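You operate a simulated robot arm through the tools that you are given. There is no shell and no other tool. Be economical: measure what you need, move in short steps, check, and stop when the job is done.

Carry out the task below with a simulated robot arm. There is one attempt and no reset: what you move stays moved.

TASK
Stack the parts box labelled "washers" from the top of the fitting bench on top of the parts box labelled "caps".
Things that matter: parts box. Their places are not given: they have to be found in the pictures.

It is judged by the outcome, as a careful person would: the job done as asked, and still so three seconds after it is handed in. It fails if anything else is knocked over, pushed out of place, dropped, spilled or broken.

THE ROBOT
A 7-joint arm with a two-finger parallel gripper, fixed in place. Base frame: the origin is at the foot of the arm, x ahead of it, y to its left, z up; the work surface is at about z = 0. Lengths are in cm, angles in rad, forces in N, time in s.
With the tool pointing down near the work surface it reaches from about 24 to 62 cm from the base axis. Its first joint turns from -1.152 to 1.152 rad. Payload 2.6 kg.
Tool frame: the origin (TCP) lies between the finger pads and is the grasp point; the fingertips stand 3 cm ahead of it; z points along the fingers, y is the line along which they close. The gripper opens to 9.4 cm. The fingers are 2.8 cm wide and 1 cm thick; the gripper's body (5 by 9.6 cm) begins 5.5 cm behind the TCP.
Orientation is that of the tool frame in the base frame, as a unit quaternion [w, x, y, z]. With the fingers straight down and closing along the base's y, the tool's x points along the base's -x, its y along +y and its z along -z.

THE INTERFACE
- The arm moves only by the tool apply_moves. Its argument "commands" is a list that holds one entry, the list of rows, each a list of 7 numbers: the closure in counts, from 0 (fully open) to 255 (shut), then the shift along the tool's x, y, z in cm, then the turn, a rotation vector about the tool's x, y, z in rad. In form: [[[fingers, x, y, z, ax, ay, az], ...]]. A call has 1 to 12 rows; each row shifts and turns the commanded pose from where the row before left it, along the tool's axes as they then stand. A row lasts 0.2 s, in which the tool goes at most 5 cm and 0.15 rad; a call with a longer step from one row to the next is refused whole, and so is a gripper value outside its range. A pose out of reach is approached as far as the arm can. The call stops where the force on the tool passes 40 N (or 10 N more than at its start, if that is more) or the arm is blocked; 0.2 s more then pass. The fingers move at their own pace (about 7.2 cm/s each) and stop on an object; they squeeze with about 25 N. The grip force told is the motor's: it shows also when the fingers shut on nothing. Time passes only in rows, and 0.2 s behind the last, so rows that do not move let the fingers close. It gives the time, the measured TCP pose, the force on the tool (base axes), the opening and the grip force at its end, in the units of the frame above (readings bear some noise), and new pictures: "pictures" is both (left out), scene, wrist or none.
- Cameras (640 x 400 px; columns grow to the right, rows downward): "scene" is fixed at [2.43, 43.06, 58.24]; the picture's right is [-0.86, -0.50, 0.00], its down [-0.25, 0.43, -0.87] and it looks along [0.44, -0.75, -0.49] (base axes); focal length 338 px, centre (320, 200). "wrist" rides on the gripper at [-3.7, 0, -5.8] in the tool frame; the picture's right is [0.00, -1.00, 0.00], its down [0.97, 0.00, -0.24] and it looks along [0.24, 0.00, 0.97] (tool axes); focal length 218 px, centre (320, 200).
- locate(camera, pixels): for up to 12 pixels [column, row] of the newest picture of that camera ("zoom" is the newest enlarged one), the place [x, y, z] in the base frame of the surface seen there, good to about 0.2 cm, but the place of the scene camera against the robot may be out by one fixed shift of up to 1.8 cm in any direction. No time passes.
- zoom(camera, box): a new picture of the part [left, top, right, bottom] of that camera's present view, enlarged. No time passes.
- hand_in(): hands the job in; it is judged then, once.

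Work in short steps. Measure before you move; look again where a grasp or a placing could have gone wrong, and mend it. You have 60 turns and 120 pictures in all, the two below and enlarged ones among them. Open the gripper and draw the arm clear of the work before you hand the job in, unless the task says otherwise; then end with one line.

The tools are called after "Emit:" as name(argument=value, ...) on one line, values as JSON. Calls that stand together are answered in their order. apply_moves: Moves the arm, as the interface text tells. Its arguments: {"type":"object","properties":{"commands":{"type":"array","items":{"type":"array","items":{"type":"array","items":{"type":"number"}}}},"pictures":{"type":"string","enum":["both","scene","wrist","none"]}},"required":["commands"]} The other tools are called the same way: locate (camera, pixels) gives the place of the surface under pixels of a picture; zoom (camera, box) takes an enlarged picture of a part of a camera's view; hand_in () hands the job in.

At the start:

```text
time: 0.0
tcp_pos: [42.39, -1.1, 31.1]
ee_rot: [0.0, 0.0, 1.0, -0.001]
wrist_force: [1.1, -0.4, -0.1]
width: 9.39
gripper_force: 0.1
```

scene: 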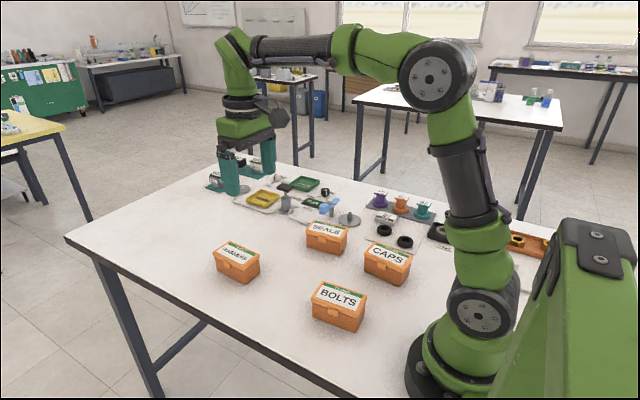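
wrist: 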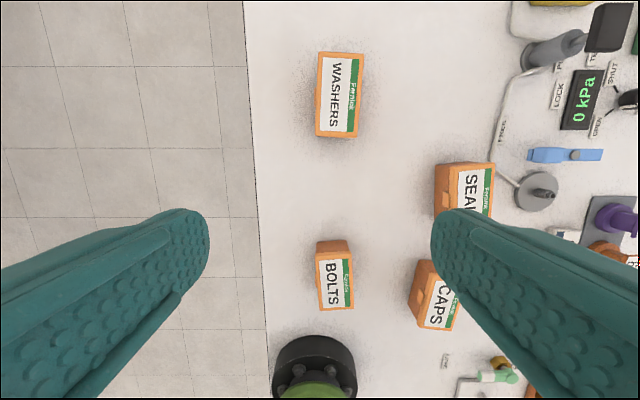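

The wrist view shows washers near (340,95) and caps near (437,295). I'll measure their tops and zoom in.

Emit:
locate(camera="wrist", pixels=[[320, 53], [363, 55], [317, 135], [357, 136], [340, 95], [280, 100], [428, 262], [460, 275], [420, 325], [452, 328], [437, 300], [390, 300]])

Emit:
zoom(camera="scene", box=[200, 210, 420, 340])

Emit:
zoom(camera="wrist", box=[260, 30, 520, 340])

```text
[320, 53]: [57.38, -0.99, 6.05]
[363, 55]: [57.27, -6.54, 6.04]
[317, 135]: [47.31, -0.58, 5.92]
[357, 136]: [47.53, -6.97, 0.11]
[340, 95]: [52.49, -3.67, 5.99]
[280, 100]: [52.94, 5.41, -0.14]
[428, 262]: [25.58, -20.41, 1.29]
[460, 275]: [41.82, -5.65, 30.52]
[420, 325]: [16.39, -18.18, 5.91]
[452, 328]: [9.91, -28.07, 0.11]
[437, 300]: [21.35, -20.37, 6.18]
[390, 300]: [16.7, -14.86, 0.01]
```

```text
2.91 times, centred on (310, 275) of scene
```

zoom: 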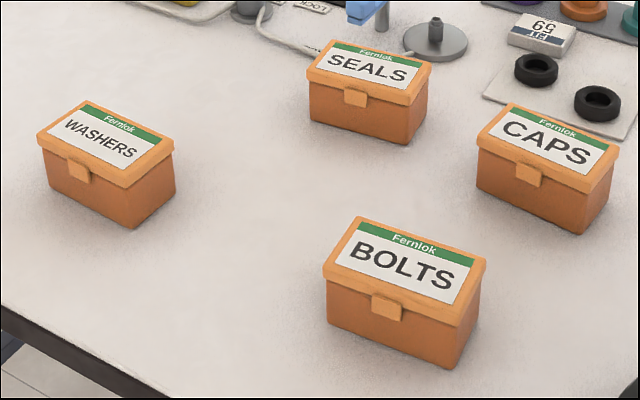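

```text
1.29 times, centred on (390, 185) of wrist
```

zoom: 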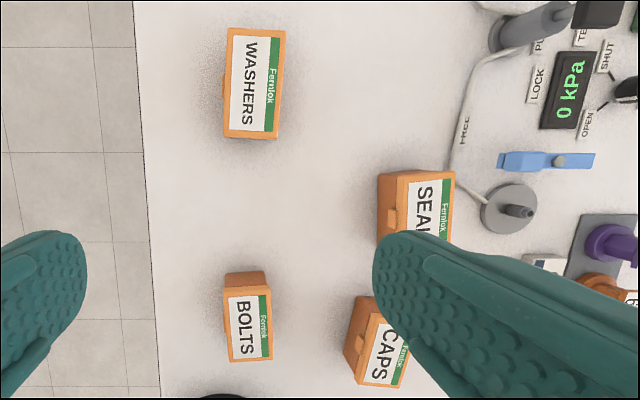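

Washers' lid is about 10×5.7 cm, centred near (52.4,-3.7) with its top at z≈6. I'll move above it, staying high, for a closer look.

Emit:
apply_moves(commands=[[[0, -2.5, -0.63, 2.75, 0, 0, 0], [0, -2.5, -0.63, 2.75, 0, 0, 0], [0, -2.5, -0.63, 2.75, 0, 0, 0], [0, -2.5, -0.63, 2.75, 0, 0, 0], [0, 0, 0, 0, 0, 0, 0]]], pictures="wrist")

```text
time: 1.2
tcp_pos: [52.78, -3.49, 20.08]
ee_rot: [0.0, -0.001, 1.0, 0.0]
wrist_force: [0.2, 0.8, 0.9]
width: 9.41
gripper_force: 0.0
```

wrist: 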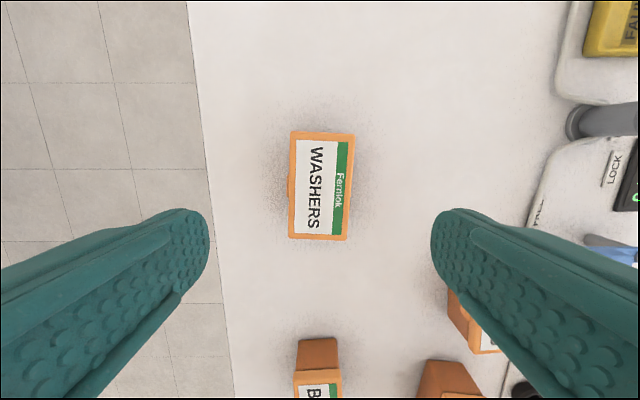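

Emit:
zoom(camera="wrist", box=[260, 110, 390, 260])

Emit:
locate(camera="wrist", pixels=[[293, 133], [352, 135], [291, 237], [346, 239], [291, 185], [349, 187], [320, 186], [289, 190]])

```text
2.67 times, centred on (325, 185) of wrist
```

zoom: 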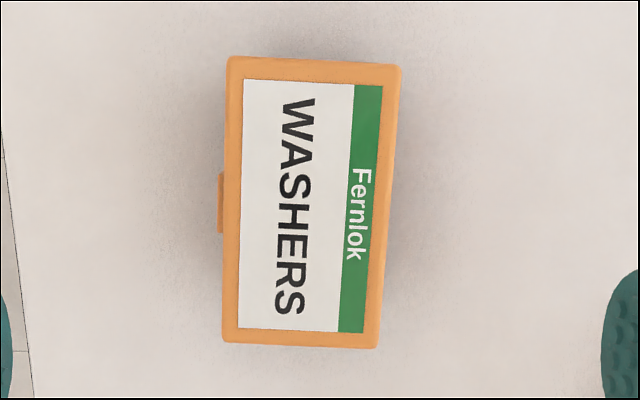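

```text
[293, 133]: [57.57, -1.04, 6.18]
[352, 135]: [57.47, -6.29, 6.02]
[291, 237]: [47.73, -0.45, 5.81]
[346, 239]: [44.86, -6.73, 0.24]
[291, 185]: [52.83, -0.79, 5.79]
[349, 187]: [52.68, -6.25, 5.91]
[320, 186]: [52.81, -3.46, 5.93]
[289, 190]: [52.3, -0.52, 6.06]
```

The box centre is about (52.65,-3.5) with yaw about -0.04, and there is clearance on both sides. I'll descend to z≈4.5 and close.

Emit:
apply_moves(commands=[[[0, 0.13, 0, 3.5, 0, 0, 0.04], [0, 0, 0, 3.5, 0, 0, 0], [0, 0, 0, 3.5, 0, 0, 0], [0, 0, 0, 3, 0, 0, 0], [0, 0, 0, 2.1, 0, 0, 0], [0, 0, 0, 0, 0, 0, 0]]], pictures="both")

```text
time: 2.6
tcp_pos: [52.31, -3.58, 4.41]
ee_rot: [0.0, 0.02, 1.0, 0.0]
wrist_force: [0.2, -0.6, 0.6]
width: 9.39
gripper_force: 0.1
```

scene: 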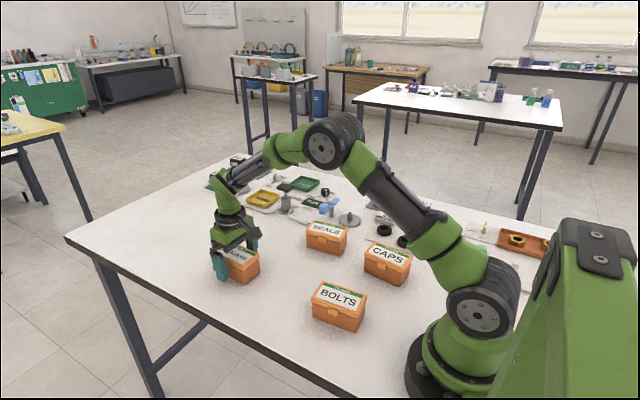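
wrist: 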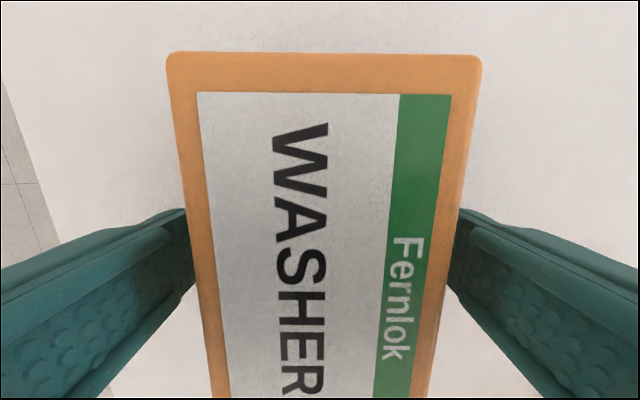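

The fingers straddle the box. I'll close.

Emit:
apply_moves(commands=[[[0, -0.3, 0, 0, 0, 0, 0], [150, 0, 0, 0, 0, 0, 0], [255, 0, 0, 0, 0, 0, 0], [255, 0, 0, 0, 0, 0, 0], [255, 0, 0, 0, 0, 0, 0], [255, 0, 0, 0, 0, 0, 0]]], pictures="none")

Emit:
apply_moves(commands=[[[255, 0, 0, -1, 0, 0, 0], [255, 0, 0, -2, 0, 0, 0], [255, 0, 0, -3, 0, 0, 0], [255, 0, 0, -4, 0, 0, 0], [255, 0, 0, -4, 0, 0, 0], [255, 0, 0, 0, 0, 0, 0]]], pictures="both")

```text
time: 4.0
tcp_pos: [52.55, -3.39, 4.62]
ee_rot: [0.0, 0.02, 1.0, 0.0]
wrist_force: [0.4, 1.6, 0.2]
width: 6.22
gripper_force: 24.9
```

```text
time: 5.4
tcp_pos: [52.41, -3.52, 18.59]
ee_rot: [0.0, 0.02, 1.0, 0.0]
wrist_force: [0.3, 0.4, -2.0]
width: 6.19
gripper_force: 24.9
```

scene: 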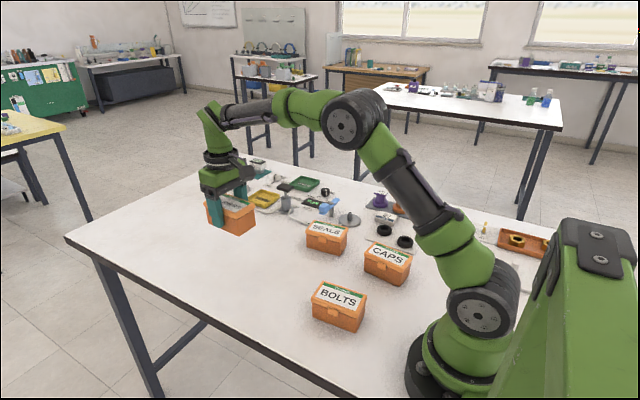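
wrist: 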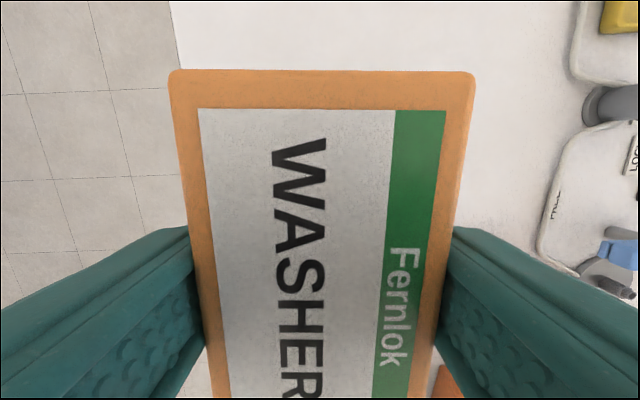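

The box is held level. Next I'll measure the caps lid in the scene camera, plus bolts, seals and the held box to work out the camera shift.

Emit:
zoom(camera="scene", box=[290, 210, 430, 340])

Emit:
zoom(camera="scene", box=[340, 225, 430, 295])

```text
3.08 times, centred on (360, 275) of scene
```

zoom: 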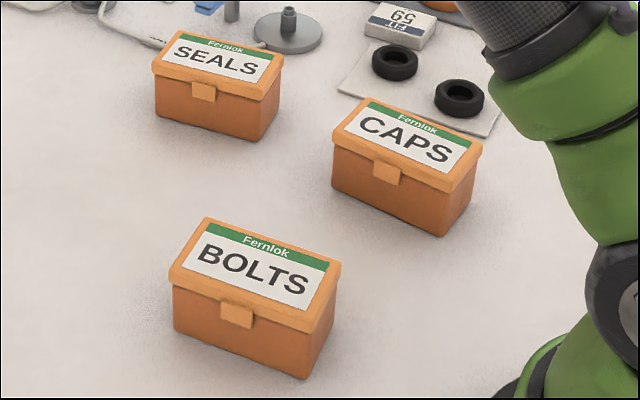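

```text
5.71 times, centred on (385, 260) of scene
```

zoom: 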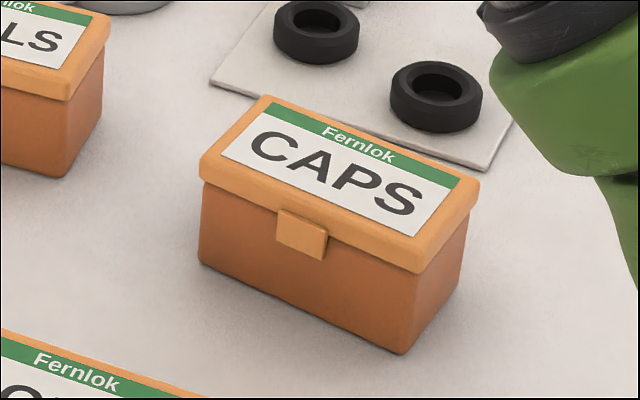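

Emit:
locate(camera="zoom", pixels=[[206, 160], [267, 100], [475, 183], [417, 264], [222, 157], [273, 104], [461, 179], [415, 235], [340, 170], [303, 225]])

Emit:
locate(camera="scene", pixels=[[314, 228], [347, 231], [340, 240], [338, 297], [313, 300], [360, 318]])

```text
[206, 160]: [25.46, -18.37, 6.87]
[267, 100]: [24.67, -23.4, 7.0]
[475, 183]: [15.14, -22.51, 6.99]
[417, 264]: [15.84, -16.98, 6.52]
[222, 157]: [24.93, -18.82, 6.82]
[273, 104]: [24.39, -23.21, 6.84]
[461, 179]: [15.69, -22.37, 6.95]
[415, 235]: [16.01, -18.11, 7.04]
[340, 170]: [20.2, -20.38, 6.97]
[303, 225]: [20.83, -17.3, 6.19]
```

```text
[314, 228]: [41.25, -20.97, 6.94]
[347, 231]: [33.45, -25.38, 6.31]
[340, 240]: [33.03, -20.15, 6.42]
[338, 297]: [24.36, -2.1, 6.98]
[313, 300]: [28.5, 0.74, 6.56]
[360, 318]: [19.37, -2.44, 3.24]
```

The scene frame shows caps around (20.3,-20.3) with its z about 1 cm high. To get a precise position, I'll move the held box high and yaw it so the wrist camera sees caps off to the right.

Emit:
apply_moves(commands=[[[255, 0, 0, -4, 0, 0, 0], [255, 3.7, 0.76, -1.8, 0, 0, 0], [255, 3.7, 0.76, -1.8, 0, 0, 0], [255, 3.7, 0.76, -1.8, 0, 0, 0], [255, 3.7, 0.76, -1, 0, 0, 0], [255, 3.7, 0.76, -1, 0, 0, 0], [255, 0, 0, 0, 0, 0, 0.14], [255, 0, 0, 0, 0, 0, 0.14], [255, 0, 0, 0, 0, 0, 0.14], [255, 0, 0, 0, 0, 0, 0.14], [255, 0, 0, 0, 0, 0, 0]]], pictures="both")

```text
time: 7.8
tcp_pos: [34.29, 1.01, 29.9]
ee_rot: [0.0, 0.298, 0.955, 0.0]
wrist_force: [0.6, 0.2, -1.7]
width: 6.22
gripper_force: 24.9
```

scene: 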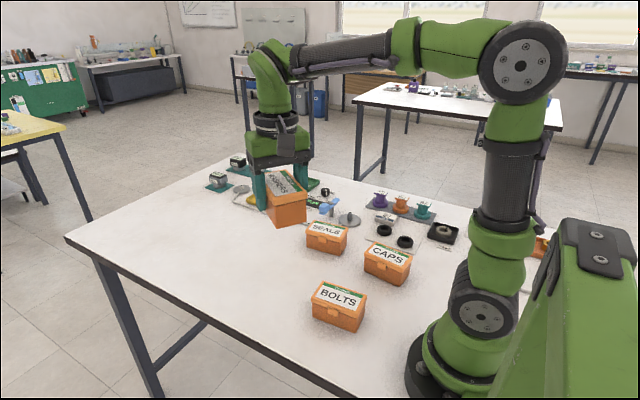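
wrist: 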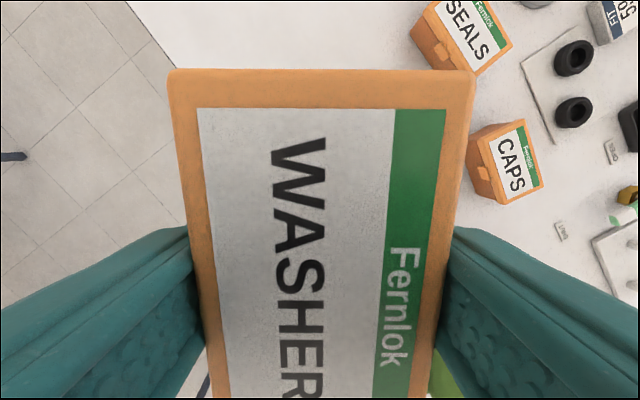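

Caps is now clearly visible at (510,160) in the wrist view.

Emit:
zoom(camera="wrist", box=[450, 105, 560, 215])

```text
3.64 times, centred on (505, 160) of wrist
```

zoom: 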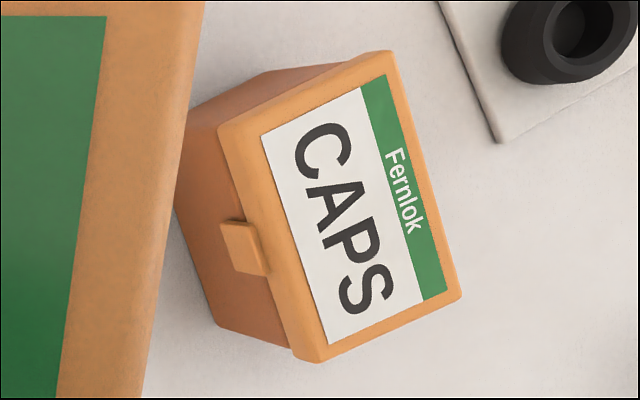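

Emit:
locate(camera="zoom", pixels=[[262, 135], [385, 74], [447, 290], [329, 344], [222, 128], [388, 56], [458, 295], [318, 358], [355, 210], [246, 248]])

```text
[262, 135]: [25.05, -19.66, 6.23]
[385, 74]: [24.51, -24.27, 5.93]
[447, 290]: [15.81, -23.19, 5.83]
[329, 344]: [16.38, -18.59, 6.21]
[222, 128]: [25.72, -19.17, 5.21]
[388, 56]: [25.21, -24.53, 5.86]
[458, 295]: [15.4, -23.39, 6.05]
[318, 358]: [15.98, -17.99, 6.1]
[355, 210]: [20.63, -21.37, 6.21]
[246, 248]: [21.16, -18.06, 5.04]
```

Emit:
locate(camera="wrist", pixels=[[172, 75], [472, 77], [198, 109], [446, 112], [228, 390], [374, 390], [320, 250], [214, 250], [411, 250]])

```text
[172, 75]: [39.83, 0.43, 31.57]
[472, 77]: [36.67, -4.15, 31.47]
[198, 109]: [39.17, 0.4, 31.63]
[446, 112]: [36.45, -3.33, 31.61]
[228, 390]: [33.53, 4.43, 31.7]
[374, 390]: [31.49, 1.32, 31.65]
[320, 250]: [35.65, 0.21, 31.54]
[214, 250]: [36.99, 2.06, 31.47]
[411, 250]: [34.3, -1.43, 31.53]
```

Caps lid centre is (20.5,-21.4) with top z≈6.05 and yaw≈-0.115. The held box is centred on the TCP to about 0.1 cm, with its bottom about 4.35 cm below. I'll turn to match and move over caps at height.

Emit:
apply_moves(commands=[[[255, 0, 0, 0, 0, 0, -0.1225], [255, 0, 0, 0, 0, 0, -0.1225], [255, 0, 0, 0, 0, 0, -0.1225], [255, 0, 0, 0, 0, 0, -0.1225], [255, 1.593, -3.39, 0, 0, 0, 0], [255, 1.593, -3.39, 0, 0, 0, 0], [255, 1.593, -3.39, 0, 0, 0, 0], [255, 1.593, -3.39, 0, 0, 0, 0], [255, 1.593, -3.39, 0, 0, 0, 0], [255, 1.593, -3.39, 0, 0, 0, 0], [255, 1.593, -3.39, 0, 0, 0, 0], [255, 0, 0, 0, 0, 0, 0]]], pictures="scene")

```text
time: 10.4
tcp_pos: [20.6, -21.29, 29.93]
ee_rot: [0.001, 0.055, 0.998, 0.001]
wrist_force: [1.5, -0.1, -1.8]
width: 6.19
gripper_force: 25.4
```

scene: 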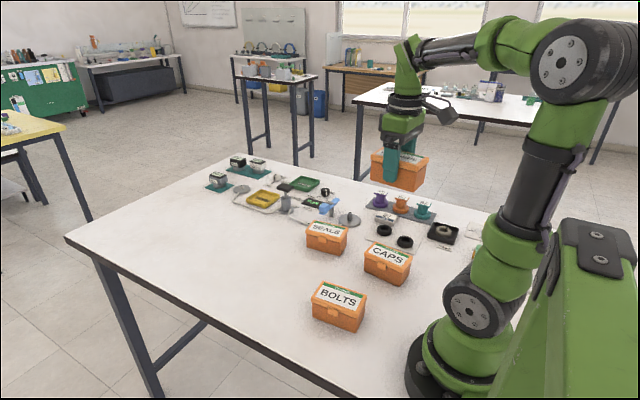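

It's above caps. I'll lower to about z 12 and check the alignment.

Emit:
apply_moves(commands=[[[255, 0, 0, 4.5, 0, 0, 0], [255, 0, 0, 4.5, 0, 0, 0], [255, 0, 0, 4.5, 0, 0, 0], [255, 0, 0, 3, 0, 0, 0], [255, 0, 0, 1.5, 0, 0, 0], [255, 0, 0, 0, 0, 0, 0]]], pictures="both")

Emit:
zoom(camera="scene", box=[340, 195, 450, 300])

```text
time: 11.8
tcp_pos: [20.73, -21.25, 12.15]
ee_rot: [-0.001, 0.055, 0.998, 0.001]
wrist_force: [0.0, -0.6, -2.0]
width: 6.22
gripper_force: 24.9
```

scene: 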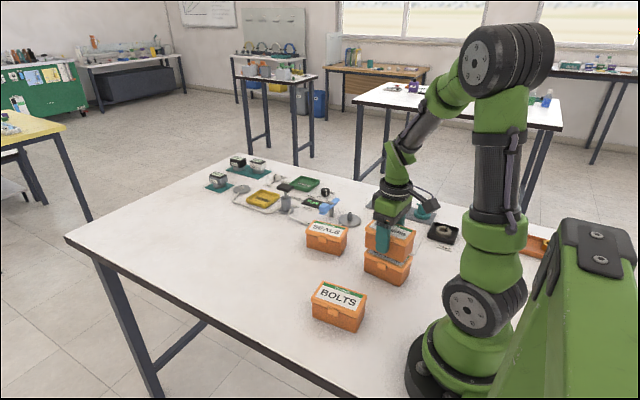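
wrist: 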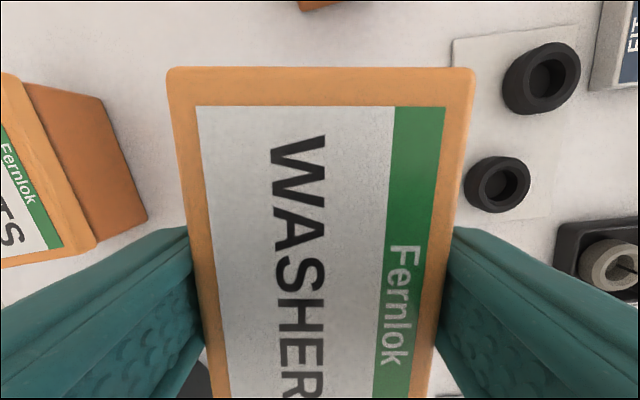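

```text
3.81 times, centred on (395, 248) of scene
```

zoom: 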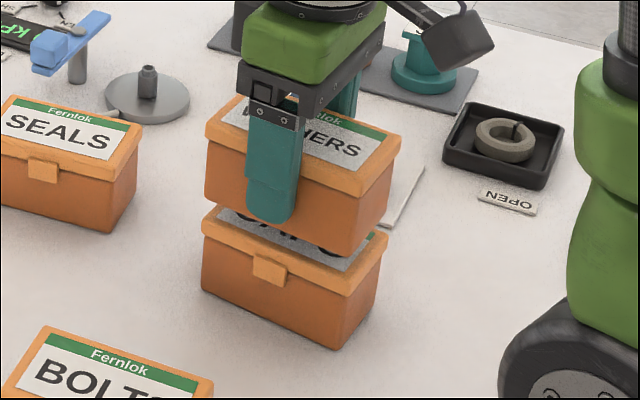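

It's well aligned over caps. I'll lower gently until contact.

Emit:
apply_moves(commands=[[[255, 0.1, 0, 0.6, 0, 0, 0], [255, 0, 0, 0.5, 0, 0, 0], [255, 0, 0, 0.25, 0, 0, 0], [255, 0, 0, 0.15, 0, 0, 0], [255, 0, 0, 0, 0, 0, 0]]], pictures="scene")

Emit:
zoom(camera="scene", box=[340, 195, 450, 300])

```text
time: 13.0
tcp_pos: [20.64, -21.28, 10.52]
ee_rot: [0.001, 0.055, 0.998, 0.0]
wrist_force: [-0.6, 0.0, -2.0]
width: 6.22
gripper_force: 24.3
```

scene: 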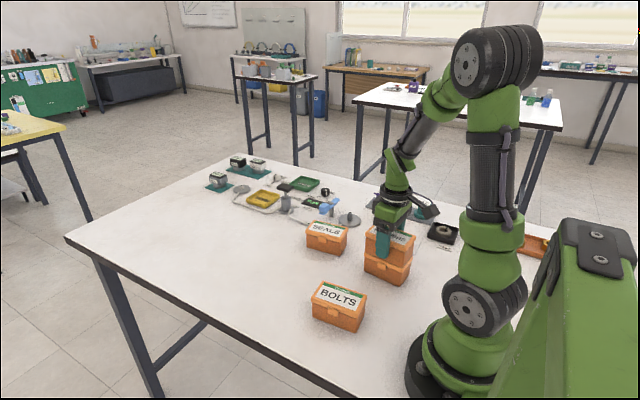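

```text
3.81 times, centred on (395, 248) of scene
```

zoom: 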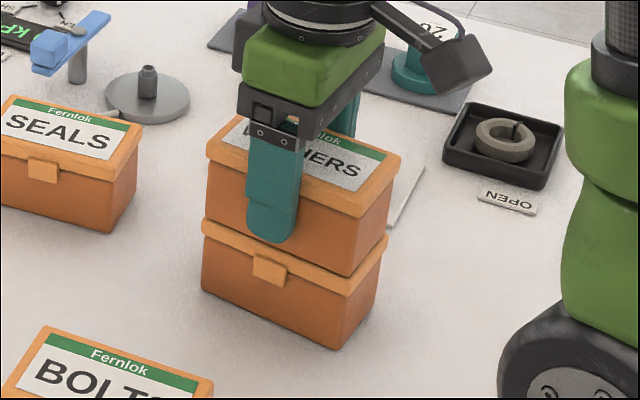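

The weight is still carried (-2 N), so there's a small gap left. I'll go down in small steps.

Emit:
apply_moves(commands=[[[255, 0, 0, 0.1, 0, 0, 0], [255, 0, 0, 0.1, 0, 0, 0], [255, 0, 0, 0, 0, 0, 0]]], pictures="none")

```text
time: 13.8
tcp_pos: [20.56, -21.39, 10.49]
ee_rot: [0.0, 0.057, 0.998, 0.0]
wrist_force: [-4.7, 4.9, 24.1]
width: 6.24
gripper_force: 25.0
```

Contact made. I'll ease off the press, then open slowly.

Emit:
apply_moves(commands=[[[255, 0, 0, -0.08, 0, 0, 0], [255, 0, 0, 0, 0, 0, 0], [60, 0, 0, 0, 0, 0, 0], [20, 0, 0, 0, 0, 0, 0], [0, 0, 0, 0, 0, 0, 0], [0, 0, 0, 0, 0, 0, 0]]], pictures="both")

```text
time: 15.2
tcp_pos: [20.58, -21.44, 10.37]
ee_rot: [0.0, 0.055, 0.998, 0.0]
wrist_force: [0.1, 1.1, -0.1]
width: 9.42
gripper_force: 0.1
```

scene: 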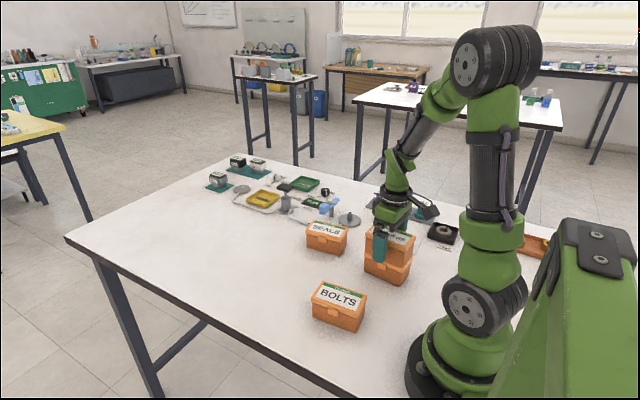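
wrist: 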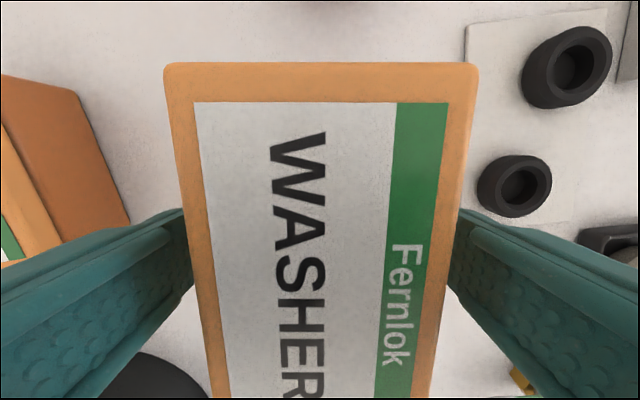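

The box is released and clear on both sides. I'll rise straight up, then draw away.

Emit:
apply_moves(commands=[[[0, 0, 0, -1.5, 0, 0, 0], [0, 0, 0, -3, 0, 0, 0], [0, 0, 0, -4, 0, 0, 0], [0, 0, 0, -4, 0, 0, 0], [0, 0, 0, -4, 0, 0, 0], [0, -3, 3, 0, 0, 0, 0], [0, -3, 3, 0, 0, 0, 0], [0, -3, 3, 0, 0, 0, 0], [0, -3, 3, 0, 0, 0, 0], [0, 0, 0, 0, 0, 0, 0]]], pictures="both")

Emit:
zoom(camera="scene", box=[290, 195, 450, 335])

```text
time: 17.4
tcp_pos: [33.85, -10.87, 26.77]
ee_rot: [-0.001, 0.055, 0.998, 0.001]
wrist_force: [0.1, 0.3, -0.2]
width: 9.38
gripper_force: 0.0
```

scene: 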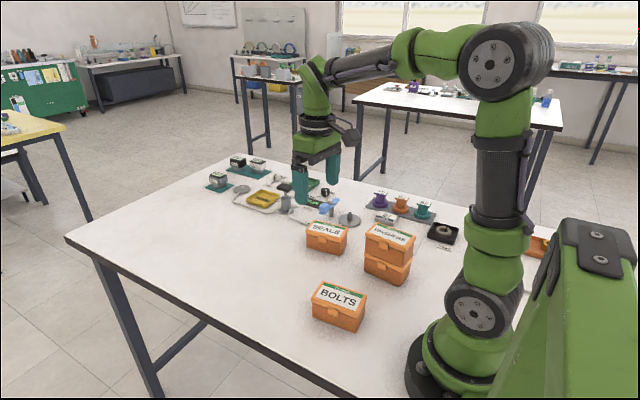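
wrist: 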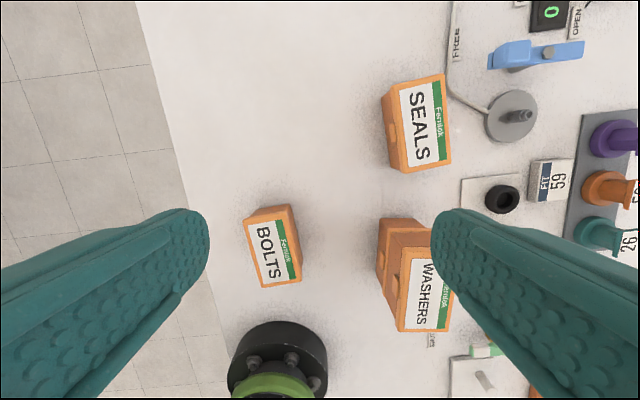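

```text
2.86 times, centred on (370, 265) of scene
```

zoom: 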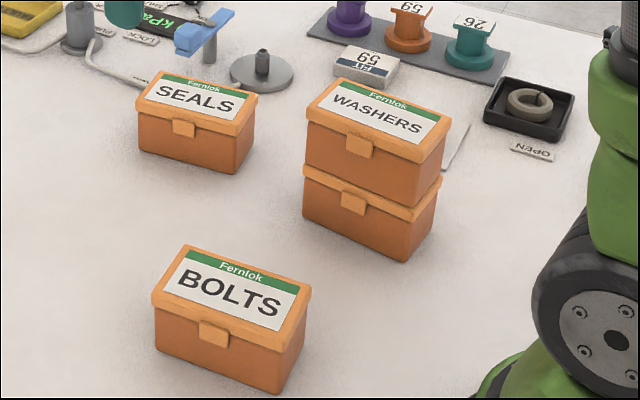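

The washers box sits squarely on caps, nothing else has moved, and the arm is clear. Handing in.

Emit:
hand_in()

```text
The job is handed in.
```

The "washers" box is stacked squarely on the "caps" box, nothing else looks disturbed in the last pictures, and the job is handed in.
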